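You operate a simulated robot arm through the tools that you are given. There is no shell and no other tool. Be economical: measure what you need, move in short steps, check, and stop when the job is done.

The job below is to be done with a simulated robot arm. You get a single attempt, and the scene is never put back.

JOB
Drain the tank through the hose, rinse it out with water and close the valves.
Fine: hose end on the drain port first; drain valve open till the tube is empty, water valve open till no blue shows, water closed, then the drain; the lid stays open to dry; leave the fill lever and the lift crank.

Only the result counts: the job must be done as asked and must still hold three seconds after the hand-in. Knocking over, shifting, dropping, spilling or breaking anything else fails it. Lids that push on must go on centred and level and be pressed home; caps that screw on are set level and turned clockwise until they are tight.

ROBOT AND FRAMES
A 7-joint arm with a fingered hand on a trunk, on a base that drives. Base frame: it is fixed to the floor where the robot stands at the start and does not move with it; the origin is under the middle of the robot, x ahead of it, y to its left, z up; the surface under the hand at the start is at about z = 0.947. Units: m, degrees, N and s.
Its first joint turns from -115.0 to 115.0 degrees. Places, roughly: drain port [0.5, -0.1, 0.8]; fill lever [0.5, 0.6, 0.9]; lift crank [0.5, -0.4, 0.9]; tank [0.8, 0.1, 0.9]; tank drain lever [0.6, 0.1, 0.8]; water valve lever [0.6, 0.3, 0.8]. Payload 5 kg.
Tool frame: the origin (TCP) lies between the finger pads and is the grasp point; the fingertips stand 0.032 m ahead of it; z points along the fingers, y is the line along which they close. The gripper opens to 0.16 m. The gripper's body begins 0.089 m behind the TCP. The gripper is a hand of 4 fingers: y runs from the thumb to the fingers, the wrist lies at [0, 0, -0.267] in the tool frame, and closing takes about 1.5 s.
Orientation is told as [roll, pitch, yaw] about the base's x, y, z axes, in that order, counted from this pose: with the fingers straight down and closing along the base's y, the tool's x points along the base's -x, its y along +y and its z along -z.

CONTROLS
- The arm moves only by the tool arm_command. Its arguments are lists of equal length, an entry for each row: "delta_pos": the shift along the tool's x, y, z in cm, a list of three; "turn": the turn, a rotation vector about the tool's x, y, z in degrees, a list of three; "hand": the gripper command, from -1 (fully open) to 1 (shut), values between in proportion. In form: {"delta_pos": [[x, y, z], ...], "turn": [[wx, wy, wz], ...], "hand": [hand, ...]}. A call has 1 to 20 rows; each row shifts and turns the commanded pose from where the row before left it, along the tool's axes as they then stand. Rows are played at 5 a second. More than 0.05 m and 8.6 degrees between two rows, or a gripper value outside its range, and nothing of the call is played. A pose out of reach is approached as far as the arm can. The call stops where the force on the tool passes 90 N (or 10 N more than at its start, if that is more) or the arm is blocked; 0.2 s more then pass. Each finger travels about 0.045 m/s and halts on what it meets, pressing with about 23 N; the grip force reading is that of the motor and also rises with nothing between the fingers. The clock runs only during rows and for 0.2 s after the last one: add rows that do not move to give the fingers time. The reply holds the time, the measured pose of the TCP, the force on the tool along the base axes, the opening and the grip force, in the units named above and with some noise, with the torque about the TCP (base axes, N m) and any sound that the robot's microphone picked up, and new pictures: "pictures" is both (left out), scene, wrist or none.
- Cameras (640 x 400 px; columns grow to the right, rows downward): "scene" is now at [0.0162, 0.1818, 1.6582]; the picture's right is [-0.29, -0.96, 0.00], its down [-0.69, 0.21, -0.70] and it looks along [0.67, -0.20, -0.72] (base axes); focal length 248 px, centre (320, 200). "wrist" rides on the gripper at [0.08, -0.004, -0.114] in the tool frame; the picture's right is [0.05, 1.00, 0.00], its down [-0.81, 0.04, -0.58] and it looks along [-0.58, 0.03, 0.82] (tool axes); focal length 265 px, centre (320, 200). There is no depth. A picture from a camera that has moved, and an enlarged one, comes with that camera's place and axes in the base frame and with its lens.
- slide_trunk(by): slides the trunk up (or, below 0, down) by that many m; the arm and the scene camera ride with it, the base frame stays. It gives what a move gives, with no picture.
- roll_base(legs): drives the robot by 1 to 6 legs, each [ahead, turn to the left] in m and degrees, along the robot's own axes; the way and the turn of a leg run together, so that a leg with both is an arc; at most 1.5 m and 180 degrees a leg. The arm and the cameras ride along, it lands a little off, and it stops where it bumps. It gives what a move gives, and a new picture of the scene camera.
- grasp_type(shape): the hand has 4 fingers and takes this shape, open, in about a second: jaw (thumb against the fingers, like two jaws); tri (thumb and two fingers); tip (a fingertip pinch); poke (one finger out to press); point (the index stretched); flat (the hand flat); cup (the hand cupped); fist (a fist). The gripper value then closes the fingers along that shape, each until it touches; the sizes above hold for jaw. It gives what a move gives, with no picture.
- head_to(pan, tilt): turns the head with the scene camera to pan (to the left, within 155 degrees either way) and tilt (down, from -29 to 69), counted from straight ahead of the robot. It gives what a move gives, and a new picture of the scene camera.
- close_up(camera, box): a new picture of the part [left, top, right, bottom] of that camera's present view, enlarged. The clock stands still meanwhile.
- job_done(): hands the job in; it is judged then, once.

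Go step by step. Nothing tells you exact positions but the pictures and the camera data: compare them with the known pose of the tool, close in by small moves and look again before you grip or let go. The budget is 120 turns and 260 pictures, counting those below and the enlarged ones. Unless the task says otherwise, let go and move clear before handing in, and close with one line.

The tools are called after "Emit:" by a JSON object that holds its "name" and its "arguments". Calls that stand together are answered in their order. arm_command: Moves the arm, as the interface text tells. Its arguments: {"type":"object","properties":{"delta_pos":{"type":"array","items":{"type":"array","items":{"type":"number"}}},"turn":{"type":"array","items":{"type":"array","items":{"type":"number"}}},"hand":{"type":"array","items":{"type":"number"}},"pictures":{"type":"string","enum":["both","scene","wrist","none"]}},"required":["delta_pos","turn","hand"]} The other tools are called the same way: slide_trunk (by) slides the trunk up or down; grasp_type (shape) gives the hand a shape; roll_base (legs) drives the base; head_to (pan, tilt) turns the head that bears the scene camera; close_up (camera, box) takes an enlarged picture of a part of a camera's view; job_done () hands the job in.

At the start:

```text
t: 0.0
ee_pos: [0.6372, 0.3602, 1.1544]
ee_rot: [0.0, 0.0, 0.0]
contact_force: [0.1, -0.5, 0.7]
torque: [0.01, -0.01, -0.01]
finger_gap: 0.16
grip_force: 0.2
shape: jaw
trunk travel left (down, up): [-0.5, 0.49]
robot x, y, heading: [-0.0034, -0.0013, 0.0]
head pan, tilt: [-16.9, 45.8]
```

scene: 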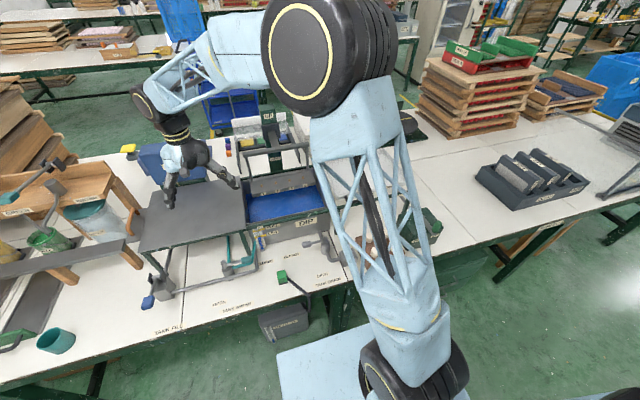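
wrist: 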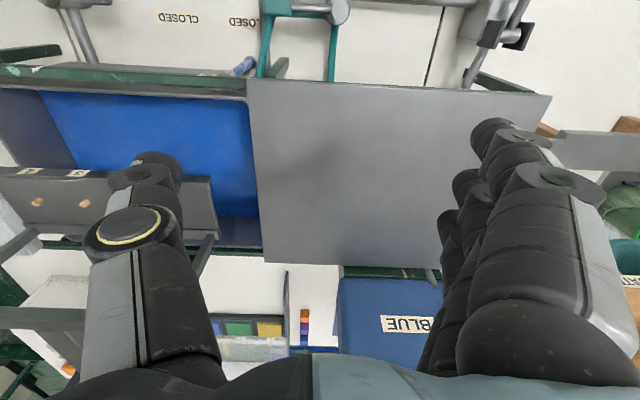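

I see a bench with a tank holding blue liquid, a plate next to it, and several levers with labels along the front. I'll look closer at the labels and the parts before moving.

Emit:
{"name": "close_up", "arguments": {"camera": "scene", "box": [130, 200, 370, 350]}}

Emit:
{"name": "close_up", "arguments": {"camera": "scene", "box": [120, 100, 360, 250]}}

Emit:
{"name": "close_up", "arguments": {"camera": "wrist", "box": [0, 0, 320, 200]}}

Emit:
{"name": "head_to", "arguments": {"pan": 10, "tilt": 60}}

```text
2.67 times, centred on (250, 275) of scene
camera zoom: at [0.0162, 0.1818, 1.6582], right [-0.29, -0.96, 0.0], down [-0.69, 0.21, -0.7], along [0.67, -0.2, -0.72], focal length 660 px, centre (507, 0)
```

zoom: 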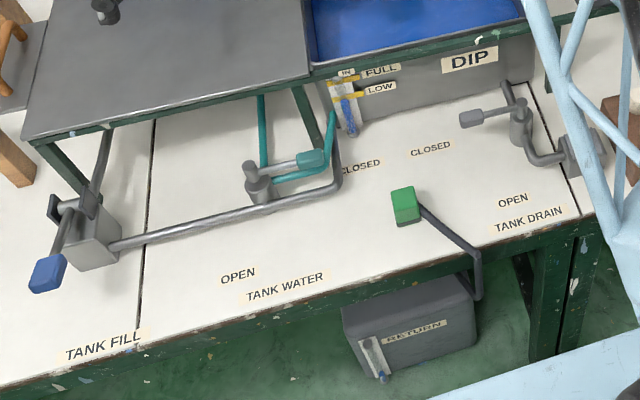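

```text
2.67 times, centred on (240, 175) of scene
camera zoom: at [0.0162, 0.1818, 1.6582], right [-0.29, -0.96, 0.0], down [-0.69, 0.21, -0.7], along [0.67, -0.2, -0.72], focal length 660 px, centre (533, 267)
```

zoom: 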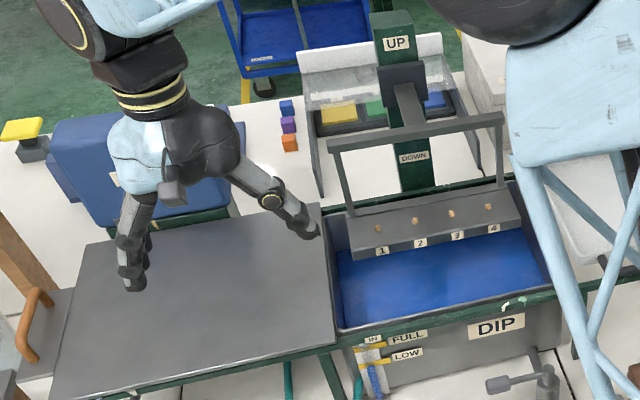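

```text
2.00 times, centred on (160, 100) of wrist
camera zoom: at [0.5567, 0.3567, 1.2666], right [-0.05, 1.0, 0.0], down [0.81, 0.04, 0.58], along [0.58, 0.03, -0.82], focal length 531 px, centre (640, 400)
```

zoom: 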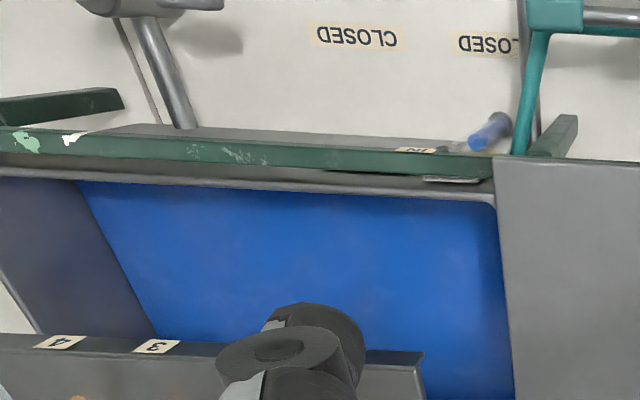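

```text
t: 0.9
ee_pos: [0.6383, 0.3603, 1.1541]
ee_rot: [0.1, 0.1, 0.0]
contact_force: [-0.8, 0.4, 0.5]
torque: [-0.04, -0.02, 0.01]
finger_gap: 0.16
grip_force: 0.1
shape: jaw
trunk travel left (down, up): [-0.5, 0.49]
robot x, y, heading: [-0.0005, 0.002, 0.0]
head pan, tilt: [10.0, 60.0]
camera scene: at [0.0047, 0.2167, 1.6399], right [0.17, -0.98, 0.0], down [-0.85, -0.15, -0.5], along [0.49, 0.09, -0.87], focal length 248 px, centre (320, 200)
```

scene: 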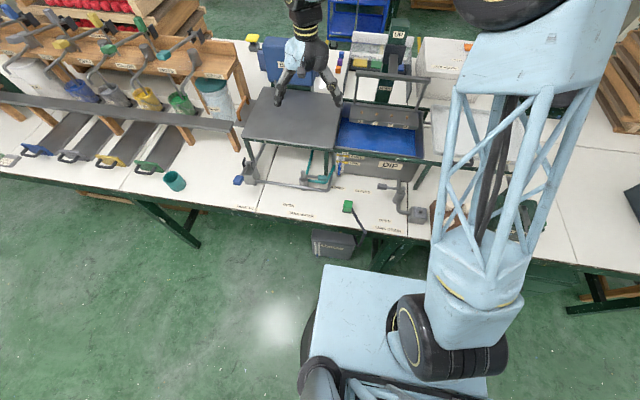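

The hose appears to be the dark line with a green end block, coming from the RETURN canister; the drain port is the grey fitting right of the drain lever. Enlarging those.

Emit:
{"name": "close_up", "arguments": {"camera": "scene", "box": [310, 150, 470, 250]}}

Emit:
{"name": "close_up", "arguments": {"camera": "scene", "box": [220, 140, 380, 240]}}

Emit:
{"name": "head_to", "arguments": {"pan": -5, "tilt": 55}}

```text
4.00 times, centred on (390, 200) of scene
camera zoom: at [0.0047, 0.2167, 1.6399], right [0.17, -0.98, 0.0], down [-0.85, -0.15, -0.5], along [0.49, 0.09, -0.87], focal length 990 px, centre (40, 200)
```

zoom: 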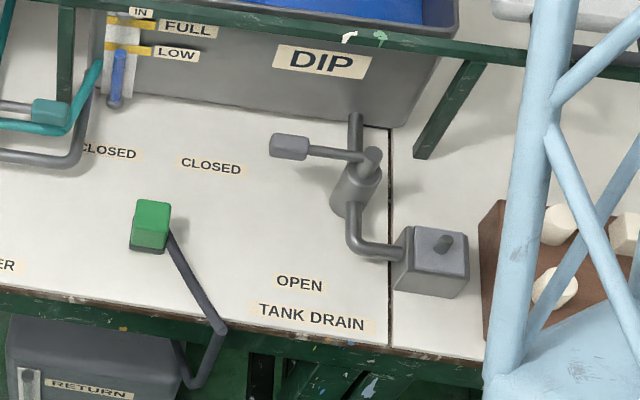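

```text
4.00 times, centred on (300, 190) of scene
camera zoom: at [0.0047, 0.2167, 1.6399], right [0.17, -0.98, 0.0], down [-0.85, -0.15, -0.5], along [0.49, 0.09, -0.87], focal length 990 px, centre (400, 240)
```

zoom: 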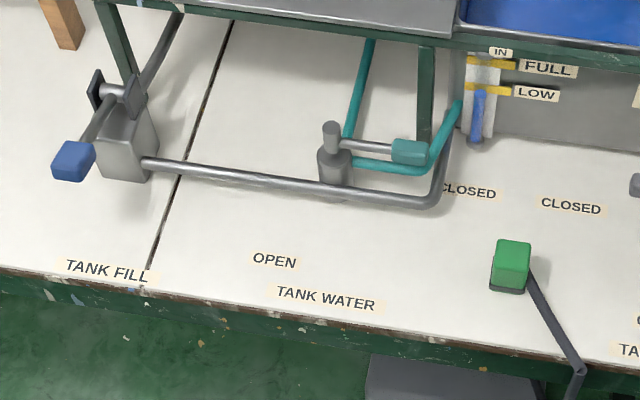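

```text
t: 1.7
ee_pos: [0.6388, 0.3602, 1.1532]
ee_rot: [-0.1, 0.1, 0.1]
contact_force: [0.2, 0.2, -0.2]
torque: [0.0, -0.02, 0.02]
finger_gap: 0.1596
grip_force: 0.0
shape: jaw
trunk travel left (down, up): [-0.5, 0.49]
robot x, y, heading: [0.0003, 0.0004, 0.4]
head pan, tilt: [-5.0, 55.0]
camera scene: at [0.0109, 0.199, 1.6459], right [-0.09, -1.0, 0.0], down [-0.82, 0.07, -0.57], along [0.57, -0.05, -0.82], focal length 248 px, centre (320, 200)
```

scene: 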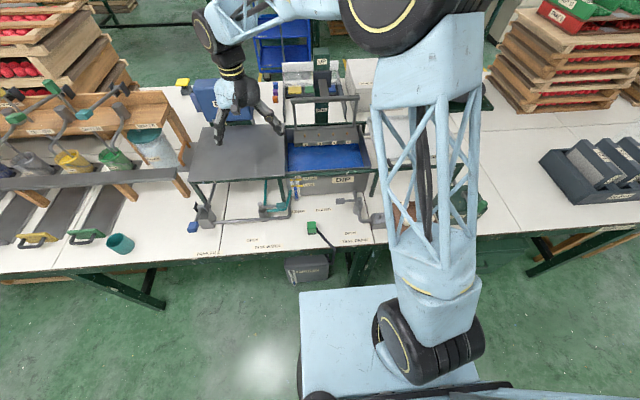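

Bench top is at about z = 0.77, the green hose end near (0.47, 0.20), the port block near (0.48, -0.07). I'll move the hand up and over the hose end for a wrist view.

Emit:
{"name": "arm_command", "arguments": {"delta_pos": [[3, -4, 0], [3, -4, 0], [3, -4, 0], [3, -4, 0], [2, 0, 2], [0, 0, 3], [0, 0, 3]], "turn": [[0, 0, 0], [0, 0, 0], [0, 0, 0], [0, 0, 0], [0, 0, 0], [0, 0, 0], [0, 0, 0]], "hand": [-1, -1, -1, -1, -1, -1, -1]}}

Emit:
{"name": "close_up", "arguments": {"camera": "wrist", "box": [0, 0, 640, 400]}}

```text
t: 3.3
ee_pos: [0.4987, 0.1998, 1.0742]
ee_rot: [0.0, -0.1, 0.1]
contact_force: [-0.6, -0.3, 0.1]
torque: [-0.02, 0.02, 0.0]
finger_gap: 0.1598
grip_force: 0.1
shape: jaw
trunk travel left (down, up): [-0.5, 0.49]
robot x, y, heading: [0.0005, 0.0007, 0.0]
head pan, tilt: [-5.0, 55.0]
camera scene: at [0.0111, 0.1988, 1.6459], right [-0.09, -1.0, 0.0], down [-0.82, 0.07, -0.57], along [0.57, -0.05, -0.82], focal length 248 px, centre (320, 200)
camera wrist: at [0.4174, 0.1956, 1.188], right [-0.05, 1.0, 0.0], down [0.82, 0.04, 0.58], along [0.58, 0.03, -0.82], focal length 265 px, centre (320, 200)
```

scene: 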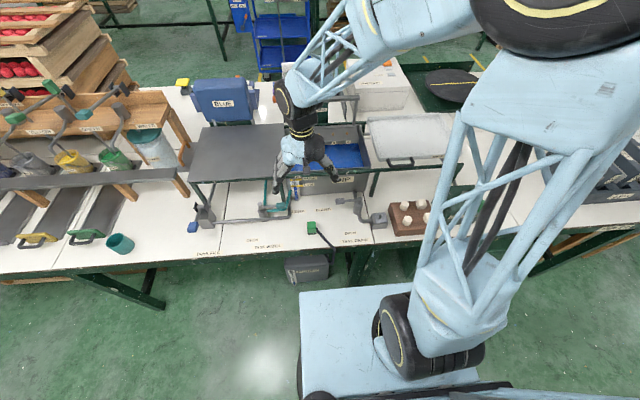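
wrist: 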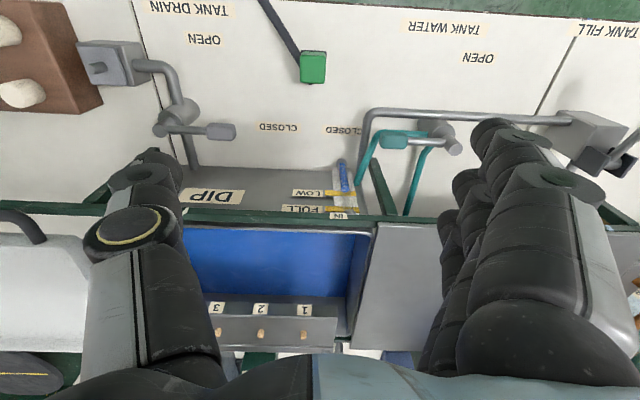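

```text
1.00 times, centred on (320, 200) of wrist (not enlarged: the box is as wide or as high as the picture)
camera zoom: at [0.4174, 0.1956, 1.188], right [-0.05, 1.0, 0.0], down [0.82, 0.04, 0.58], along [0.58, 0.03, -0.82], focal length 265 px, centre (320, 200)
```

zoom: 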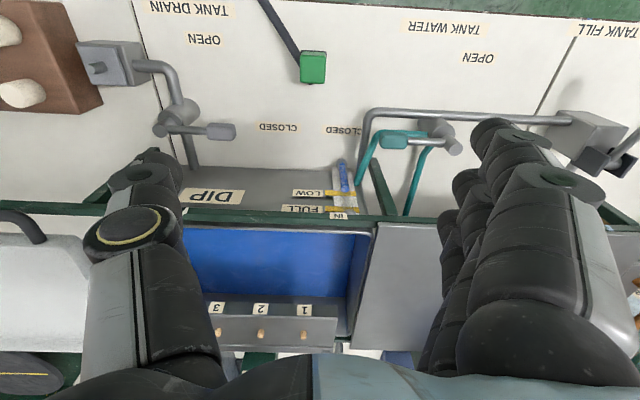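

The wrist view is clear. I'll zoom on the hose end and the port to see how they mate.

Emit:
{"name": "close_up", "arguments": {"camera": "wrist", "box": [60, 20, 220, 120]}}

Emit:
{"name": "close_up", "arguments": {"camera": "wrist", "box": [240, 0, 400, 100]}}

Emit:
{"name": "close_up", "arguments": {"camera": "scene", "box": [270, 170, 430, 270]}}

Emit:
{"name": "head_to", "arguments": {"pan": -15, "tilt": 60}}

```text
4.00 times, centred on (140, 70) of wrist
camera zoom: at [0.4174, 0.1956, 1.188], right [-0.05, 1.0, 0.0], down [0.82, 0.04, 0.58], along [0.58, 0.03, -0.82], focal length 1062 px, centre (1040, 720)
```

zoom: 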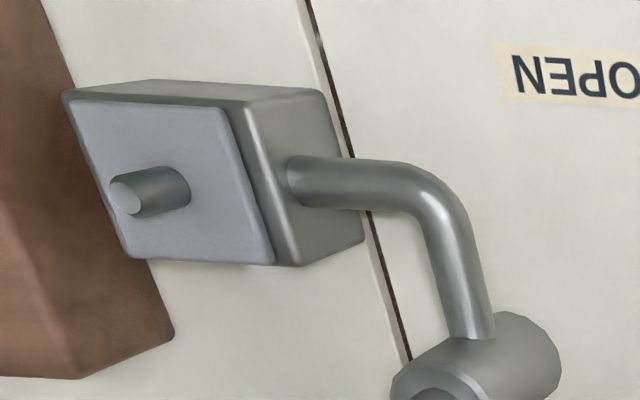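

```text
4.00 times, centred on (320, 50) of wrist
camera zoom: at [0.4174, 0.1956, 1.188], right [-0.05, 1.0, 0.0], down [0.82, 0.04, 0.58], along [0.58, 0.03, -0.82], focal length 1062 px, centre (320, 800)
```

zoom: 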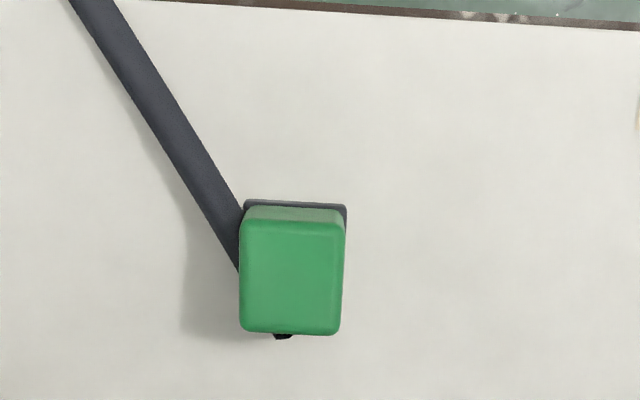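

```text
4.00 times, centred on (350, 220) of scene
camera zoom: at [0.0111, 0.1988, 1.6459], right [-0.09, -1.0, 0.0], down [-0.82, 0.07, -0.57], along [0.57, -0.05, -0.82], focal length 990 px, centre (200, 120)
```

zoom: 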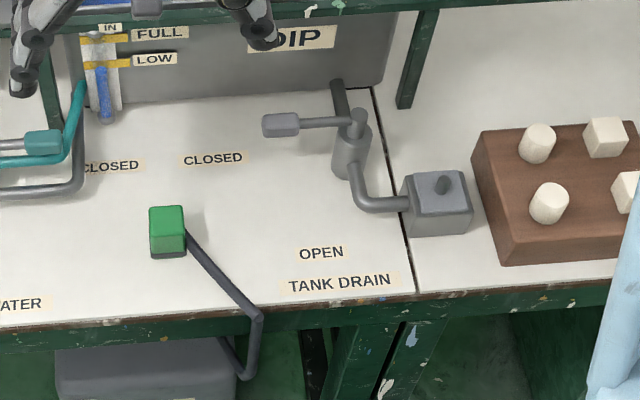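

```text
t: 4.0
ee_pos: [0.4985, 0.2005, 1.0753]
ee_rot: [0.0, 0.0, 0.0]
contact_force: [0.2, -0.3, 0.4]
torque: [-0.01, -0.01, -0.01]
finger_gap: 0.1602
grip_force: 0.1
shape: jaw
trunk travel left (down, up): [-0.5, 0.49]
robot x, y, heading: [-0.0011, -0.0009, 0.0]
head pan, tilt: [-15.0, 60.0]
camera scene: at [0.0033, 0.1879, 1.6399], right [-0.26, -0.97, 0.0], down [-0.84, 0.22, -0.5], along [0.48, -0.13, -0.87], focal length 248 px, centre (320, 200)
```

scene: 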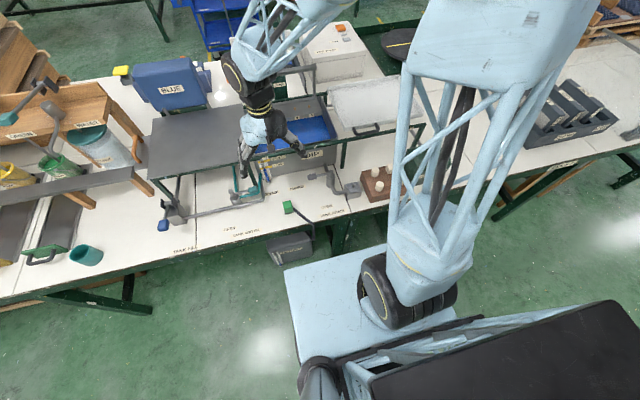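

The port is an upright nipple at about (0.485, -0.072), z 0.82–0.84. The hose leaves the green coupler's -y side, so I'll grip along x: turn the hand -90° yaw (fingers ahead, thumb near) and take another look from above.

Emit:
{"name": "arm_command", "arguments": {"delta_pos": [[0, 0, 0], [0, 0, 0], [0, 0, 0], [0, 0, 0], [0, 0, 0], [0, 0, 0], [0, 0, 0], [0, 0, 0], [0, 0, 0], [0, 0, 0], [0, 0, 0], [0, -2.7, 2], [0, 0, 3]], "turn": [[0, 0, 8.2], [0, 0, 8.2], [0, 0, 8.2], [0, 0, 8.2], [0, 0, 8.2], [0, 0, 8.2], [0, 0, 8.2], [0, 0, 8.2], [0, 0, 8.2], [0, 0, 8.2], [0, 0, 8], [0, 0, 0], [0, 0, 0]], "hand": [-1, -1, -1, -1, -1, -1, -1, -1, -1, -1, -1, -1, -1]}}

Emit:
{"name": "close_up", "arguments": {"camera": "scene", "box": [190, 100, 430, 250]}}

```text
t: 6.8
ee_pos: [0.4721, 0.1986, 1.0232]
ee_rot: [0.0, -0.1, -90.1]
contact_force: [-0.7, 0.3, 0.0]
torque: [0.01, -0.04, 0.0]
finger_gap: 0.1599
grip_force: 0.0
shape: jaw
trunk travel left (down, up): [-0.5, 0.49]
robot x, y, heading: [0.005, 0.0004, 0.3]
head pan, tilt: [-15.0, 60.0]
camera scene: at [0.0035, 0.1881, 1.6398], right [-0.26, -0.97, 0.0], down [-0.84, 0.22, -0.5], along [0.48, -0.13, -0.87], focal length 248 px, centre (320, 200)
camera wrist: at [0.4671, 0.2796, 1.1358], right [1.0, 0.05, 0.0], down [0.04, -0.81, 0.58], along [0.03, -0.58, -0.82], focal length 265 px, centre (320, 200)
```

scene: 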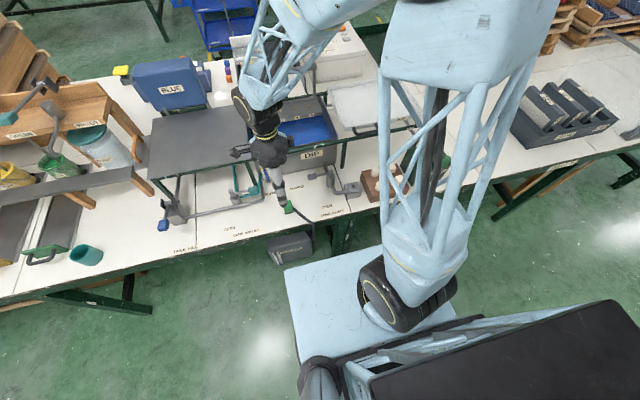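
wrist: 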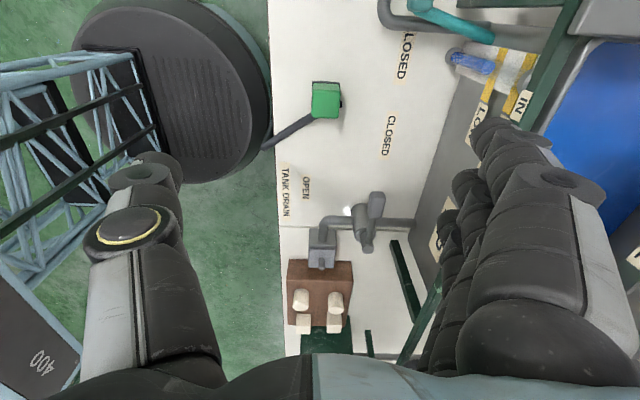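

```text
2.67 times, centred on (310, 175) of scene
camera zoom: at [0.0035, 0.1881, 1.6398], right [-0.26, -0.97, 0.0], down [-0.84, 0.22, -0.5], along [0.48, -0.13, -0.87], focal length 660 px, centre (347, 267)
```

zoom: 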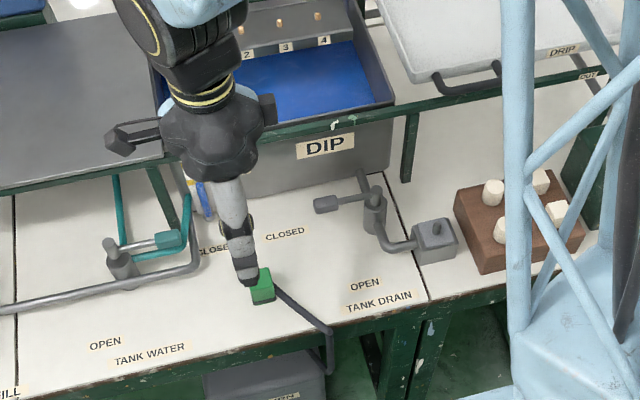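

The hand is now turned; the coupler's centre is around (0.479, 0.19, 0.80). I'll pre-close partly and lower to just above it.

Emit:
{"name": "arm_command", "arguments": {"delta_pos": [[-0.8, 0.6, 0], [0, 0, 3], [0, 0, 3], [0, 0, 3], [0, 0, 3], [0, 0, 0]], "turn": [[0, 0, 0], [0, 0, 0], [0, 0, 0], [0, 0, 0], [0, 0, 0], [0, 0, 0]], "hand": [-0.2, -0.2, -0.2, -0.2, -0.2, -0.2]}}

Emit:
{"name": "close_up", "arguments": {"camera": "wrist", "box": [240, 80, 400, 180]}}

Emit:
{"name": "close_up", "arguments": {"camera": "scene", "box": [240, 160, 360, 235]}}

```text
t: 8.2
ee_pos: [0.4757, 0.1919, 0.9048]
ee_rot: [0.0, 0.0, -90.0]
contact_force: [-0.4, 1.1, 0.5]
torque: [0.01, 0.0, -0.02]
finger_gap: 0.0965
grip_force: 0.1
shape: jaw
trunk travel left (down, up): [-0.5, 0.49]
robot x, y, heading: [0.0004, -0.0019, -0.3]
head pan, tilt: [-15.0, 60.0]
camera scene: at [0.0036, 0.188, 1.6399], right [-0.26, -0.97, 0.0], down [-0.84, 0.22, -0.5], along [0.48, -0.13, -0.87], focal length 248 px, centre (320, 200)
camera wrist: at [0.4702, 0.2732, 1.0176], right [1.0, 0.05, 0.0], down [0.04, -0.81, 0.58], along [0.03, -0.58, -0.82], focal length 265 px, centre (320, 200)
```

scene: 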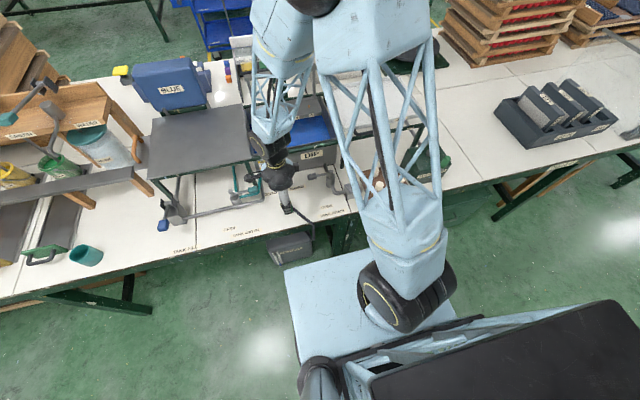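
wrist: 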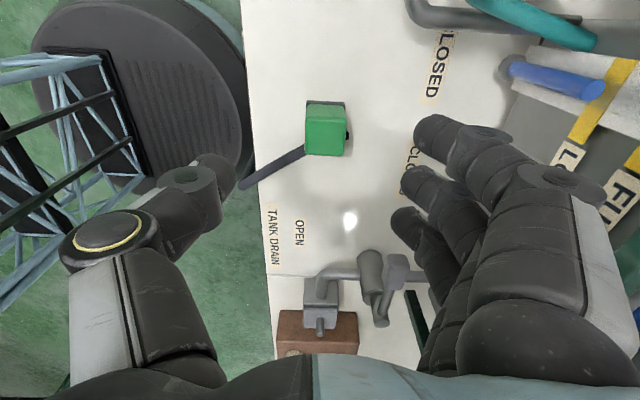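

```text
4.00 times, centred on (320, 130) of wrist
camera zoom: at [0.4702, 0.2732, 1.0176], right [1.0, 0.05, 0.0], down [0.04, -0.81, 0.58], along [0.03, -0.58, -0.82], focal length 1062 px, centre (320, 480)
```

zoom: 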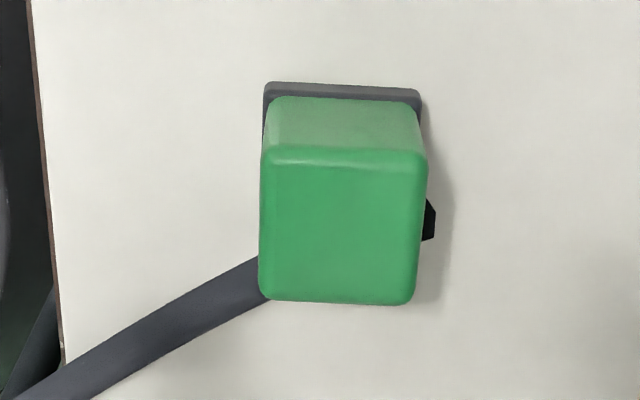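

```text
5.33 times, centred on (300, 198) of scene
camera zoom: at [0.0036, 0.188, 1.6399], right [-0.26, -0.97, 0.0], down [-0.84, 0.22, -0.5], along [0.48, -0.13, -0.87], focal length 1320 px, centre (427, 213)
```

zoom: 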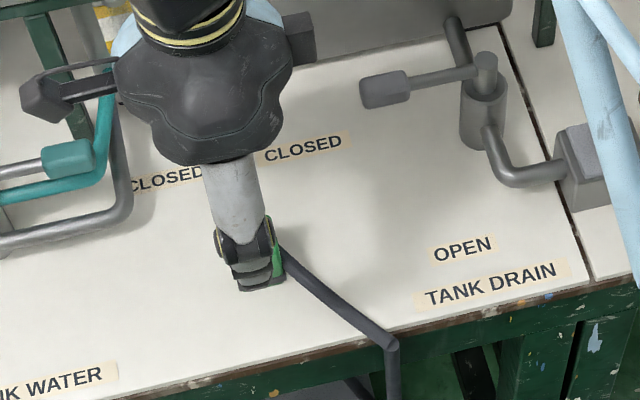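

The coupler spans x 0.462–0.496, y 0.175–0.205, with its top at z 0.814, and the hose leaves its -y side clear of the thumb. I'll lower and close on it.

Emit:
{"name": "arm_command", "arguments": {"delta_pos": [[-0.2, 0.3, 0], [0, 0, 3], [0, 0, 3], [0, 0, 2], [0, 0, 1], [0, 0, 0]], "turn": [[0, 0, 0], [0, 0, 0], [0, 0, 0], [0, 0, 0], [0, 0, 0], [0, 0, 0]], "hand": [-0.2, -0.2, -0.2, -0.2, -0.2, -0.2]}}

Emit:
{"name": "close_up", "arguments": {"camera": "wrist", "box": [200, 80, 440, 230]}}

```text
t: 9.6
ee_pos: [0.4802, 0.1899, 0.8126]
ee_rot: [0.0, 0.0, -90.0]
contact_force: [0.2, 0.6, -0.3]
torque: [-0.03, -0.01, -0.02]
finger_gap: 0.0963
grip_force: 0.1
shape: jaw
trunk travel left (down, up): [-0.5, 0.49]
robot x, y, heading: [-0.0011, -0.0006, 0.1]
head pan, tilt: [-15.0, 60.0]
camera scene: at [0.0035, 0.1879, 1.6399], right [-0.26, -0.97, 0.0], down [-0.84, 0.22, -0.5], along [0.48, -0.13, -0.87], focal length 248 px, centre (320, 200)
camera wrist: at [0.4751, 0.2704, 0.9259], right [1.0, 0.05, 0.0], down [0.04, -0.81, 0.58], along [0.03, -0.58, -0.82], focal length 265 px, centre (320, 200)
```

scene: 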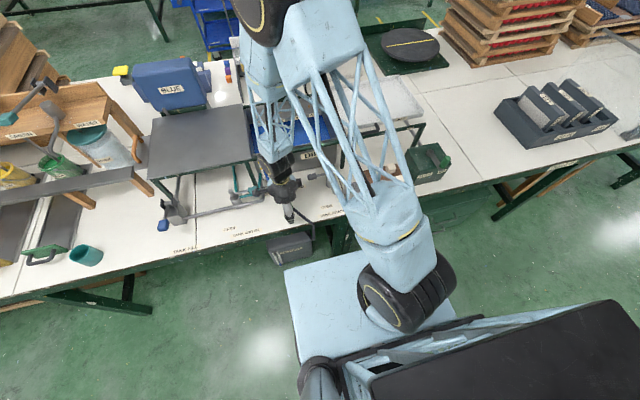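
wrist: 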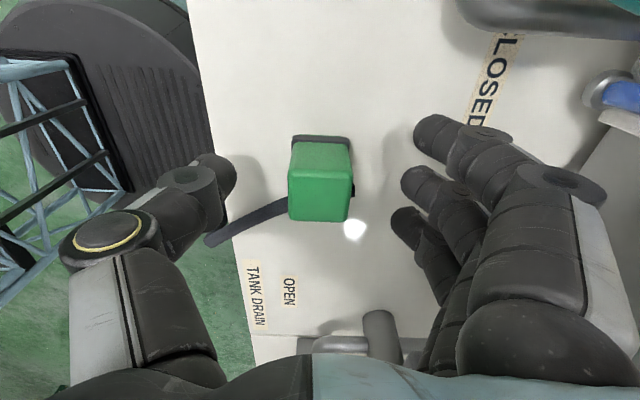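

```text
2.67 times, centred on (320, 155) of wrist
camera zoom: at [0.4751, 0.2704, 0.9259], right [1.0, 0.05, 0.0], down [0.04, -0.81, 0.58], along [0.03, -0.58, -0.82], focal length 708 px, centre (320, 320)
```

zoom: 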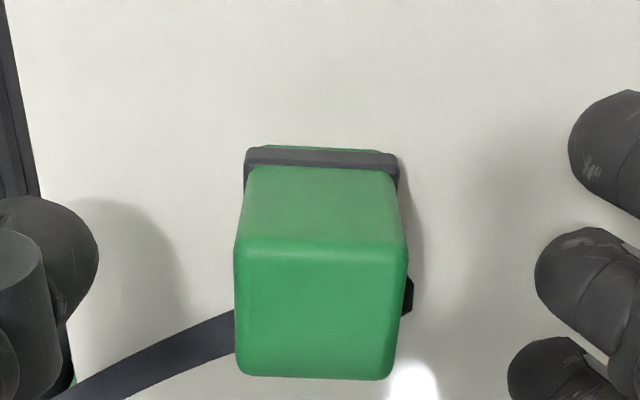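

The coupler is centred between thumb and fingers. Closing.

Emit:
{"name": "arm_command", "arguments": {"delta_pos": [[0, 0, 0], [0, 0, 0], [0, 0, 0], [0, 0, 0], [0, 0, 0], [0, 0, 0], [0, 0, 0], [0, 0, 0]], "turn": [[0, 0, 0], [0, 0, 0], [0, 0, 0], [0, 0, 0], [0, 0, 0], [0, 0, 0], [0, 0, 0], [0, 0, 0]], "hand": [0.2, 0.6, 1, 1, 1, 1, 1, 1], "pictures": "wrist"}}

Emit:
{"name": "close_up", "arguments": {"camera": "wrist", "box": [200, 80, 440, 230]}}

```text
t: 11.4
ee_pos: [0.4806, 0.1893, 0.8126]
ee_rot: [0.0, 0.0, -90.0]
contact_force: [-2.1, -0.3, 6.3]
torque: [0.01, -0.05, 0.02]
finger_gap: 0.012
grip_force: 23.3
shape: jaw
trunk travel left (down, up): [-0.5, 0.49]
robot x, y, heading: [-0.0002, -0.0032, 0.1]
head pan, tilt: [-15.0, 60.0]
camera wrist: at [0.4749, 0.2705, 0.9265], right [1.0, 0.05, 0.0], down [0.04, -0.81, 0.58], along [0.03, -0.58, -0.82], focal length 265 px, centre (320, 200)
```

wrist: 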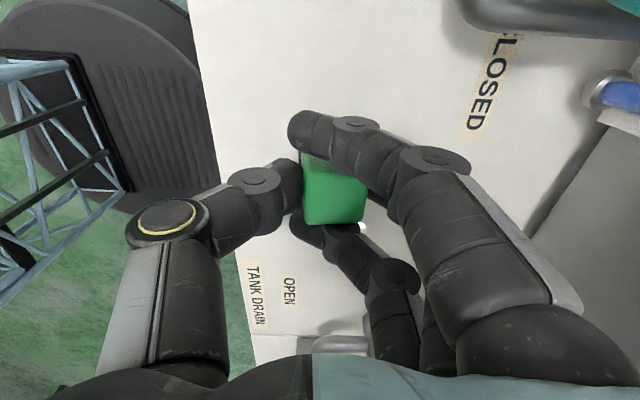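

```text
2.67 times, centred on (320, 155) of wrist
camera zoom: at [0.4749, 0.2705, 0.9265], right [1.0, 0.05, 0.0], down [0.04, -0.81, 0.58], along [0.03, -0.58, -0.82], focal length 708 px, centre (320, 320)
```

zoom: 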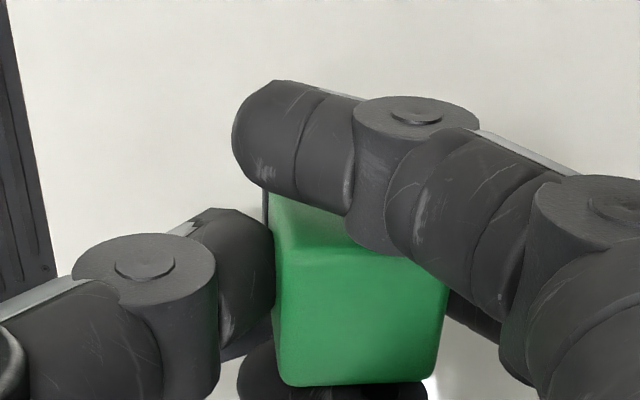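

The hand cages the coupler (thumb plus middle finger, outer fingers at the sides). I'll lift a little and check that it holds and hangs level.

Emit:
{"name": "arm_command", "arguments": {"delta_pos": [[0, 0, -1], [0, 0, -2], [0, 0, -3], [0, 0, -3], [0, 0, 0]], "turn": [[0, 0, 0], [0, 0, 0], [0, 0, 0], [0, 0, 0], [0, 0, 0]], "hand": [1, 1, 1, 1, 1]}}

Emit:
{"name": "close_up", "arguments": {"camera": "scene", "box": [230, 150, 390, 250]}}

Emit:
{"name": "close_up", "arguments": {"camera": "wrist", "box": [200, 80, 440, 230]}}

```text
t: 12.6
ee_pos: [0.4777, 0.1894, 0.9059]
ee_rot: [0.0, 0.0, -90.0]
contact_force: [-0.3, 0.6, -0.9]
torque: [0.0, 0.02, 0.0]
finger_gap: 0.0115
grip_force: 23.0
shape: jaw
trunk travel left (down, up): [-0.5, 0.49]
robot x, y, heading: [-0.0018, -0.0021, 0.1]
head pan, tilt: [-15.0, 60.0]
camera scene: at [0.0033, 0.1879, 1.6398], right [-0.26, -0.97, 0.0], down [-0.84, 0.22, -0.5], along [0.48, -0.13, -0.87], focal length 248 px, centre (320, 200)
camera wrist: at [0.4732, 0.2697, 1.0196], right [1.0, 0.05, 0.0], down [0.04, -0.81, 0.58], along [0.03, -0.58, -0.82], focal length 265 px, centre (320, 200)
```

scene: 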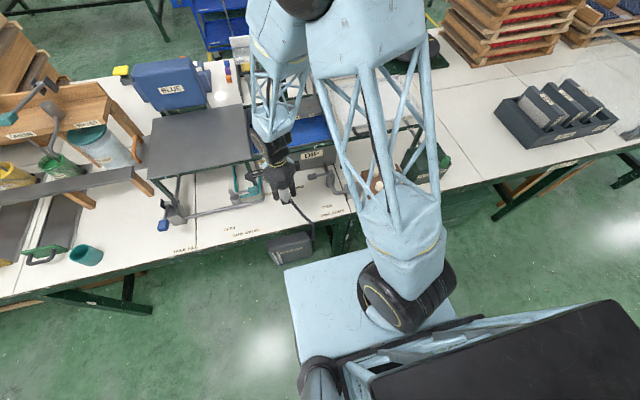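
wrist: 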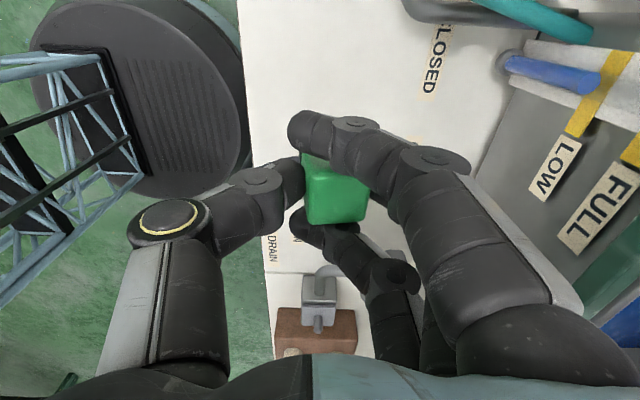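

```text
4.00 times, centred on (310, 200) of scene
camera zoom: at [0.0033, 0.1879, 1.6398], right [-0.26, -0.97, 0.0], down [-0.84, 0.22, -0.5], along [0.48, -0.13, -0.87], focal length 990 px, centre (360, 200)
```

zoom: 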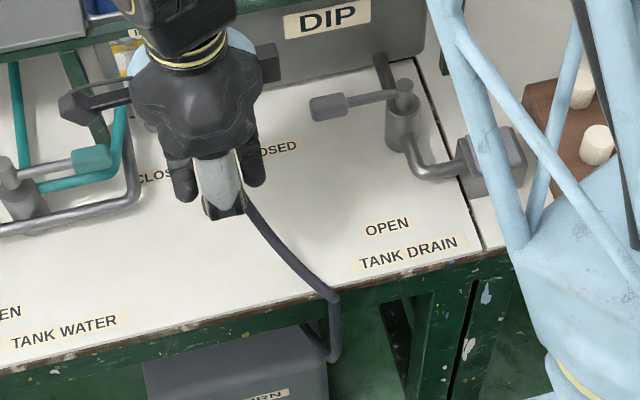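

```text
2.67 times, centred on (320, 155) of wrist
camera zoom: at [0.4732, 0.2697, 1.0196], right [1.0, 0.05, 0.0], down [0.04, -0.81, 0.58], along [0.03, -0.58, -0.82], focal length 708 px, centre (320, 320)
```

zoom: 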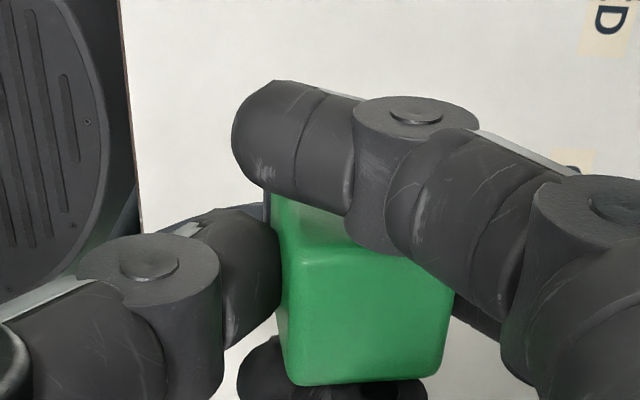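

The coupler is held level, offset about (+0.0085, +0.002) from the TCP. I'll raise it and travel toward the port, stopping short to re-measure the nipple.

Emit:
{"name": "arm_command", "arguments": {"delta_pos": [[0, 0, -3], [0, 0, -2], [-3, 0, 0], [-3, 0, 0], [-3, 0, 0], [-3, 0, 0], [-3, 0, 0], [0, 0, 0]], "turn": [[0, 0, 0], [0, 0, 0], [0, 0, 0], [0, 0, 0], [0, 0, 0], [0, 0, 0], [0, 0, 0], [0, 0, 0]], "hand": [1, 1, 1, 1, 1, 1, 1, 1]}}

Emit:
{"name": "close_up", "arguments": {"camera": "wrist", "box": [200, 130, 440, 280]}}

```text
t: 14.4
ee_pos: [0.4811, 0.0429, 0.9548]
ee_rot: [-0.1, 0.1, -90.0]
contact_force: [0.2, -0.5, -0.5]
torque: [0.02, 0.02, -0.01]
finger_gap: 0.0115
grip_force: 23.4
shape: jaw
trunk travel left (down, up): [-0.5, 0.49]
robot x, y, heading: [0.0003, 0.0008, 0.2]
head pan, tilt: [-15.0, 60.0]
camera scene: at [0.0034, 0.1876, 1.6399], right [-0.26, -0.97, 0.0], down [-0.84, 0.22, -0.5], along [0.48, -0.13, -0.87], focal length 248 px, centre (320, 200)
camera wrist: at [0.4759, 0.1238, 1.0678], right [1.0, 0.05, 0.0], down [0.04, -0.82, 0.58], along [0.03, -0.58, -0.82], focal length 265 px, centre (320, 200)
```

scene: 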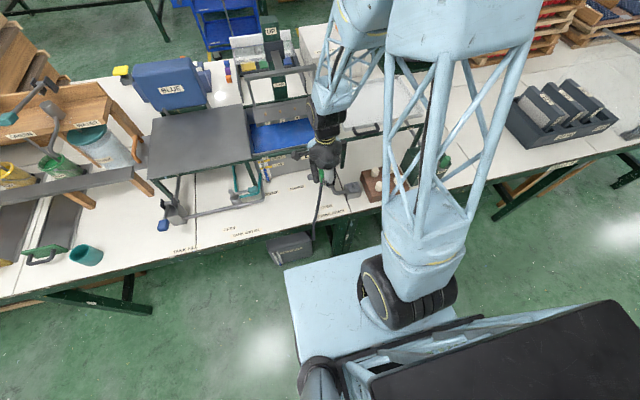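
wrist: 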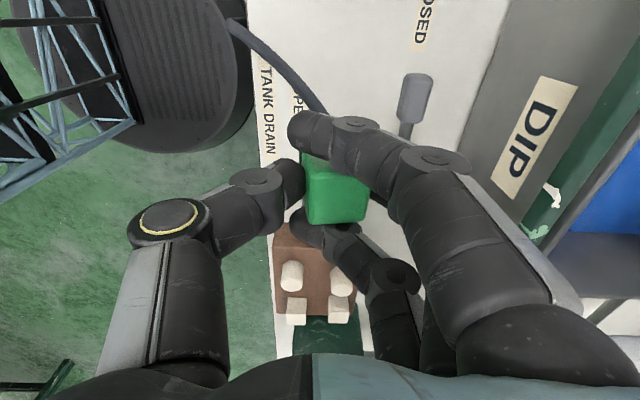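

```text
2.67 times, centred on (320, 205) of wrist
camera zoom: at [0.4759, 0.1238, 1.0678], right [1.0, 0.05, 0.0], down [0.04, -0.82, 0.58], along [0.03, -0.58, -0.82], focal length 708 px, centre (320, 187)
```

zoom: 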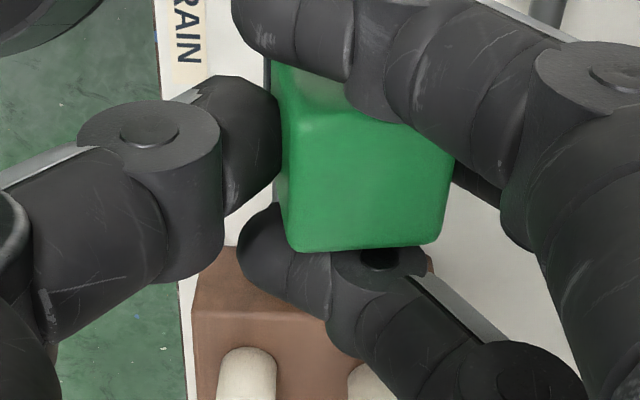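

The fingers hide the port from the wrist camera, so I'll use the scene camera to measure it beside the hand.

Emit:
{"name": "close_up", "arguments": {"camera": "scene", "box": [300, 150, 396, 210]}}

Emit:
{"name": "head_to", "arguments": {"pan": 20, "tilt": 50}}

```text
6.67 times, centred on (348, 180) of scene
camera zoom: at [0.0034, 0.1876, 1.6399], right [-0.26, -0.97, 0.0], down [-0.84, 0.22, -0.5], along [0.48, -0.13, -0.87], focal length 1650 px, centre (133, 333)
```

zoom: 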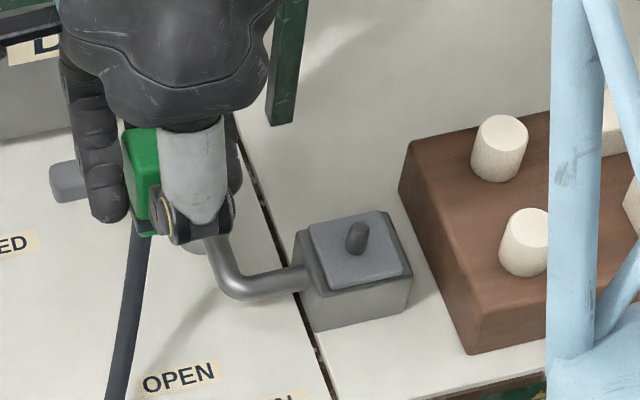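

```text
t: 15.4
ee_pos: [0.4809, 0.0439, 0.9538]
ee_rot: [0.0, -0.1, -90.0]
contact_force: [0.9, 0.0, -0.9]
torque: [-0.01, 0.0, 0.0]
finger_gap: 0.0114
grip_force: 23.1
shape: jaw
trunk travel left (down, up): [-0.5, 0.49]
robot x, y, heading: [-0.0021, 0.0001, 0.1]
head pan, tilt: [20.0, 50.0]
camera scene: at [0.0114, 0.2313, 1.6524], right [0.34, -0.94, 0.0], down [-0.72, -0.26, -0.64], along [0.6, 0.22, -0.77], focal length 248 px, centre (320, 200)
```

scene: 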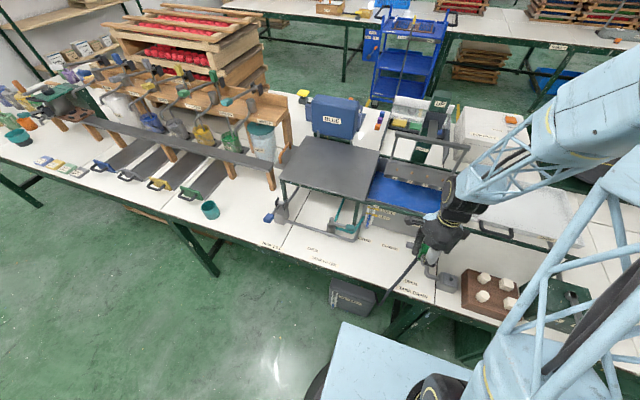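

Two views put the nipple at about (0.484, -0.075), top z 0.842. I'll move the coupler over it and hover 2 cm above, then compare in the scene camera.

Emit:
{"name": "arm_command", "arguments": {"delta_pos": [[-4, -0.4, 0], [-4, 0, 0], [-4, 0, 0], [0, 0, 2.5], [0, 0, 2], [0, 0, 0]], "turn": [[0, 0, 0], [0, 0, 0], [0, 0, 0], [0, 0, 0], [0, 0, 0], [0, 0, 0]], "hand": [1, 1, 1, 1, 1, 1]}}

Emit:
{"name": "close_up", "arguments": {"camera": "scene", "box": [400, 230, 496, 290]}}

Emit:
{"name": "head_to", "arguments": {"pan": -15, "tilt": 55}}

Emit:
{"name": "close_up", "arguments": {"camera": "scene", "box": [290, 140, 400, 209]}}

```text
t: 16.8
ee_pos: [0.4766, -0.0803, 0.909]
ee_rot: [-0.1, -0.1, -90.0]
contact_force: [0.4, 0.6, -1.8]
torque: [-0.01, 0.02, -0.01]
finger_gap: 0.0114
grip_force: 22.8
shape: jaw
trunk travel left (down, up): [-0.5, 0.49]
robot x, y, heading: [-0.0027, 0.0023, 0.2]
head pan, tilt: [20.0, 50.0]
camera scene: at [0.0114, 0.2311, 1.6525], right [0.34, -0.94, 0.0], down [-0.72, -0.26, -0.64], along [0.6, 0.22, -0.77], focal length 248 px, centre (320, 200)
camera wrist: at [0.4706, 0.0013, 1.0221], right [1.0, 0.05, 0.0], down [0.04, -0.82, 0.58], along [0.03, -0.58, -0.82], focal length 265 px, centre (320, 200)
```

scene: 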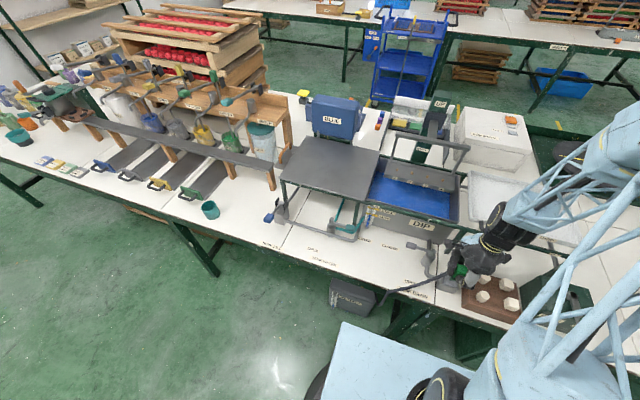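
wrist: 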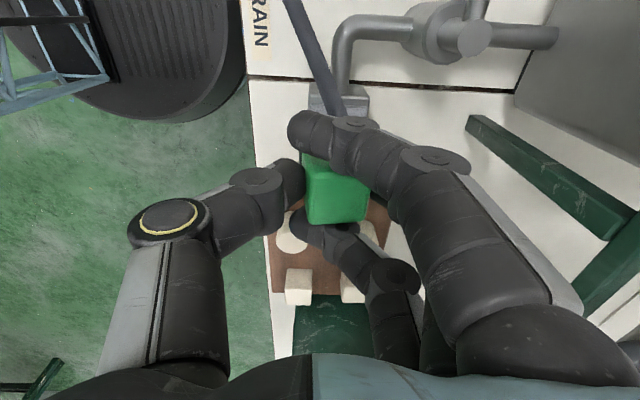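

```text
6.67 times, centred on (448, 260) of scene
camera zoom: at [0.0114, 0.2311, 1.6525], right [0.34, -0.94, 0.0], down [-0.72, -0.26, -0.64], along [0.6, 0.22, -0.77], focal length 1650 px, centre (-533, -200)
```

zoom: 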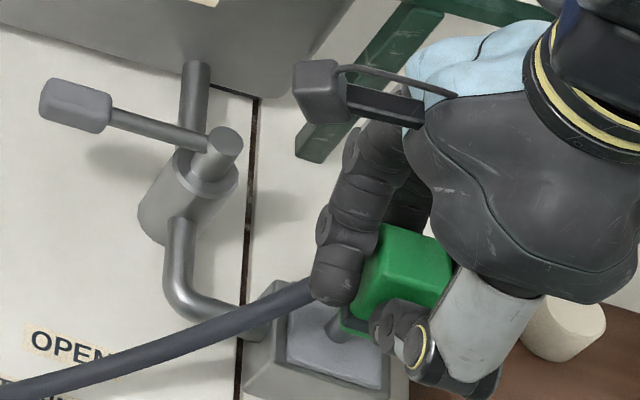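

```text
t: 17.8
ee_pos: [0.4754, -0.08, 0.9088]
ee_rot: [0.1, 0.0, -90.0]
contact_force: [-0.1, 0.0, -1.0]
torque: [-0.02, 0.01, 0.02]
finger_gap: 0.0113
grip_force: 23.0
shape: jaw
trunk travel left (down, up): [-0.5, 0.49]
robot x, y, heading: [0.0004, 0.0018, 0.2]
head pan, tilt: [-15.0, 55.0]
camera scene: at [0.0087, 0.1864, 1.6459], right [-0.26, -0.97, 0.0], down [-0.79, 0.21, -0.57], along [0.55, -0.15, -0.82], focal length 248 px, centre (320, 200)
```

scene: 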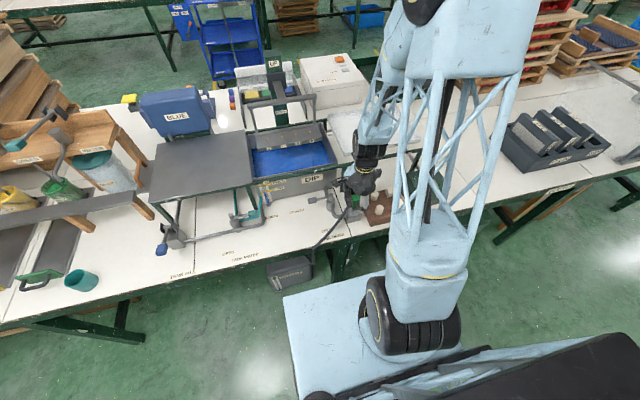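

```text
5.80 times, centred on (345, 174) of scene
camera zoom: at [0.0087, 0.1864, 1.6459], right [-0.26, -0.97, 0.0], down [-0.79, 0.21, -0.57], along [0.55, -0.15, -0.82], focal length 1435 px, centre (175, 348)
```

zoom: 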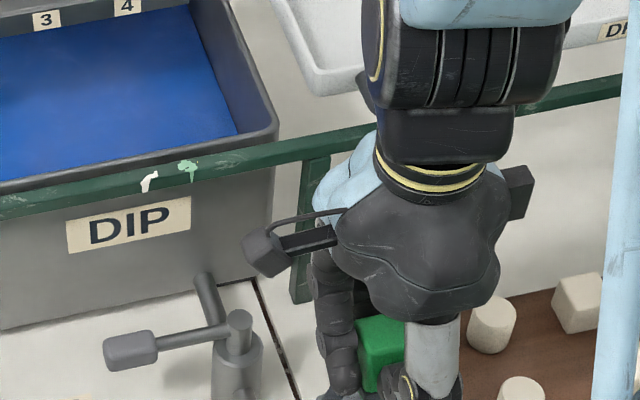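

The pan-20 view shows both nipple and coupler bottom. I'll go back to it and zoom in more.

Emit:
{"name": "head_to", "arguments": {"pan": 20, "tilt": 60}}

Emit:
{"name": "close_up", "arguments": {"camera": "scene", "box": [445, 205, 493, 235]}}

```text
t: 18.8
ee_pos: [0.4754, -0.0796, 0.9085]
ee_rot: [0.0, 0.0, -90.0]
contact_force: [0.2, -0.5, 0.7]
torque: [0.01, 0.0, 0.0]
finger_gap: 0.0115
grip_force: 23.2
shape: jaw
trunk travel left (down, up): [-0.5, 0.49]
robot x, y, heading: [-0.0012, -0.0008, 0.0]
head pan, tilt: [20.0, 60.0]
camera scene: at [0.0017, 0.2277, 1.6399], right [0.34, -0.94, 0.0], down [-0.81, -0.3, -0.5], along [0.47, 0.17, -0.87], focal length 248 px, centre (320, 200)
```

scene: 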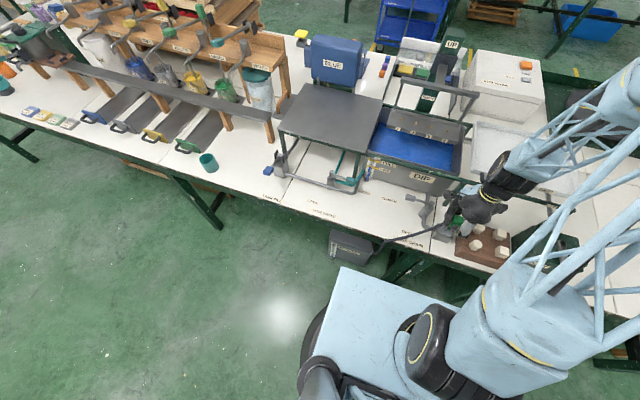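

```text
13.33 times, centred on (469, 220) of scene
camera zoom: at [0.0017, 0.2277, 1.6399], right [0.34, -0.94, 0.0], down [-0.81, -0.3, -0.5], along [0.47, 0.17, -0.87], focal length 3301 px, centre (-1667, -67)
```

zoom: 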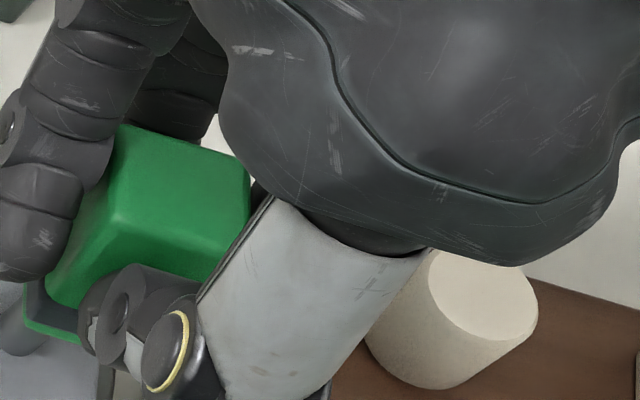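

In the same camera the coupler centre is about (0.486, -0.077) and the nipple about (0.482, -0.076). I'll shift 3 mm back and 1 mm left, then lower gently and watch the force.

Emit:
{"name": "arm_command", "arguments": {"delta_pos": [[0.1, -0.3, 0], [0, 0, 1], [0, 0, 1], [0, 0, 0.5], [0, 0, 0.5], [0, 0, 0.5], [0, 0, 0]], "turn": [[0, 0, 0], [0, 0, 0], [0, 0, 0], [0, 0, 0], [0, 0, 0], [0, 0, 0], [0, 0, 0]], "hand": [1, 1, 1, 1, 1, 1, 1]}}

Emit:
{"name": "close_up", "arguments": {"camera": "scene", "box": [430, 200, 494, 240]}}

```text
t: 20.4
ee_pos: [0.474, -0.0807, 0.8741]
ee_rot: [0.1, 0.0, -90.0]
contact_force: [2.4, -0.3, 18.2]
torque: [0.0, -0.43, 0.03]
finger_gap: 0.0125
grip_force: 23.4
shape: jaw
trunk travel left (down, up): [-0.5, 0.49]
robot x, y, heading: [-0.0009, -0.0021, 0.1]
head pan, tilt: [20.0, 60.0]
camera scene: at [0.0011, 0.2279, 1.6399], right [0.34, -0.94, 0.0], down [-0.81, -0.3, -0.5], along [0.47, 0.17, -0.87], focal length 248 px, centre (320, 200)
camera wrist: at [0.468, 0.0018, 0.9873], right [1.0, 0.05, 0.0], down [0.04, -0.81, 0.58], along [0.03, -0.58, -0.82], focal length 265 px, centre (320, 200)
```

scene: 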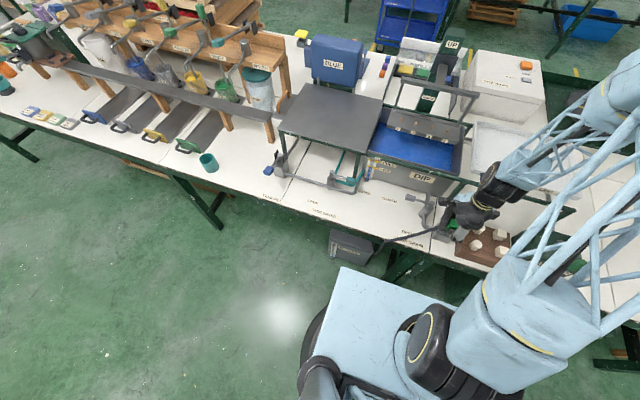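
wrist: 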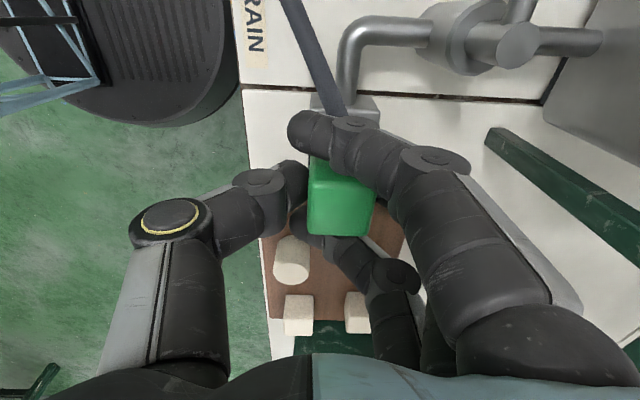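

```text
10.00 times, centred on (462, 220) of scene
camera zoom: at [0.0011, 0.2279, 1.6399], right [0.34, -0.94, 0.0], down [-0.81, -0.3, -0.5], along [0.47, 0.17, -0.87], focal length 2476 px, centre (-1100, 0)
```

zoom: 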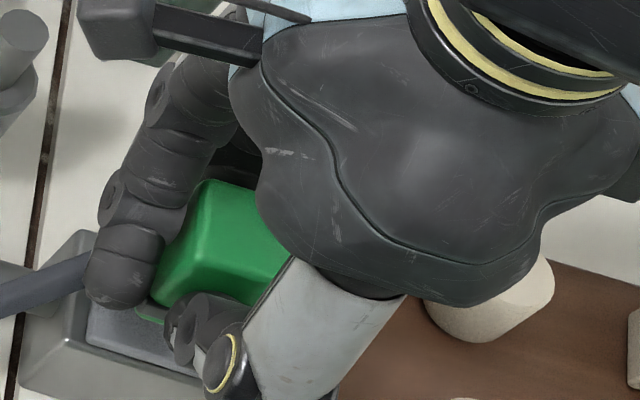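

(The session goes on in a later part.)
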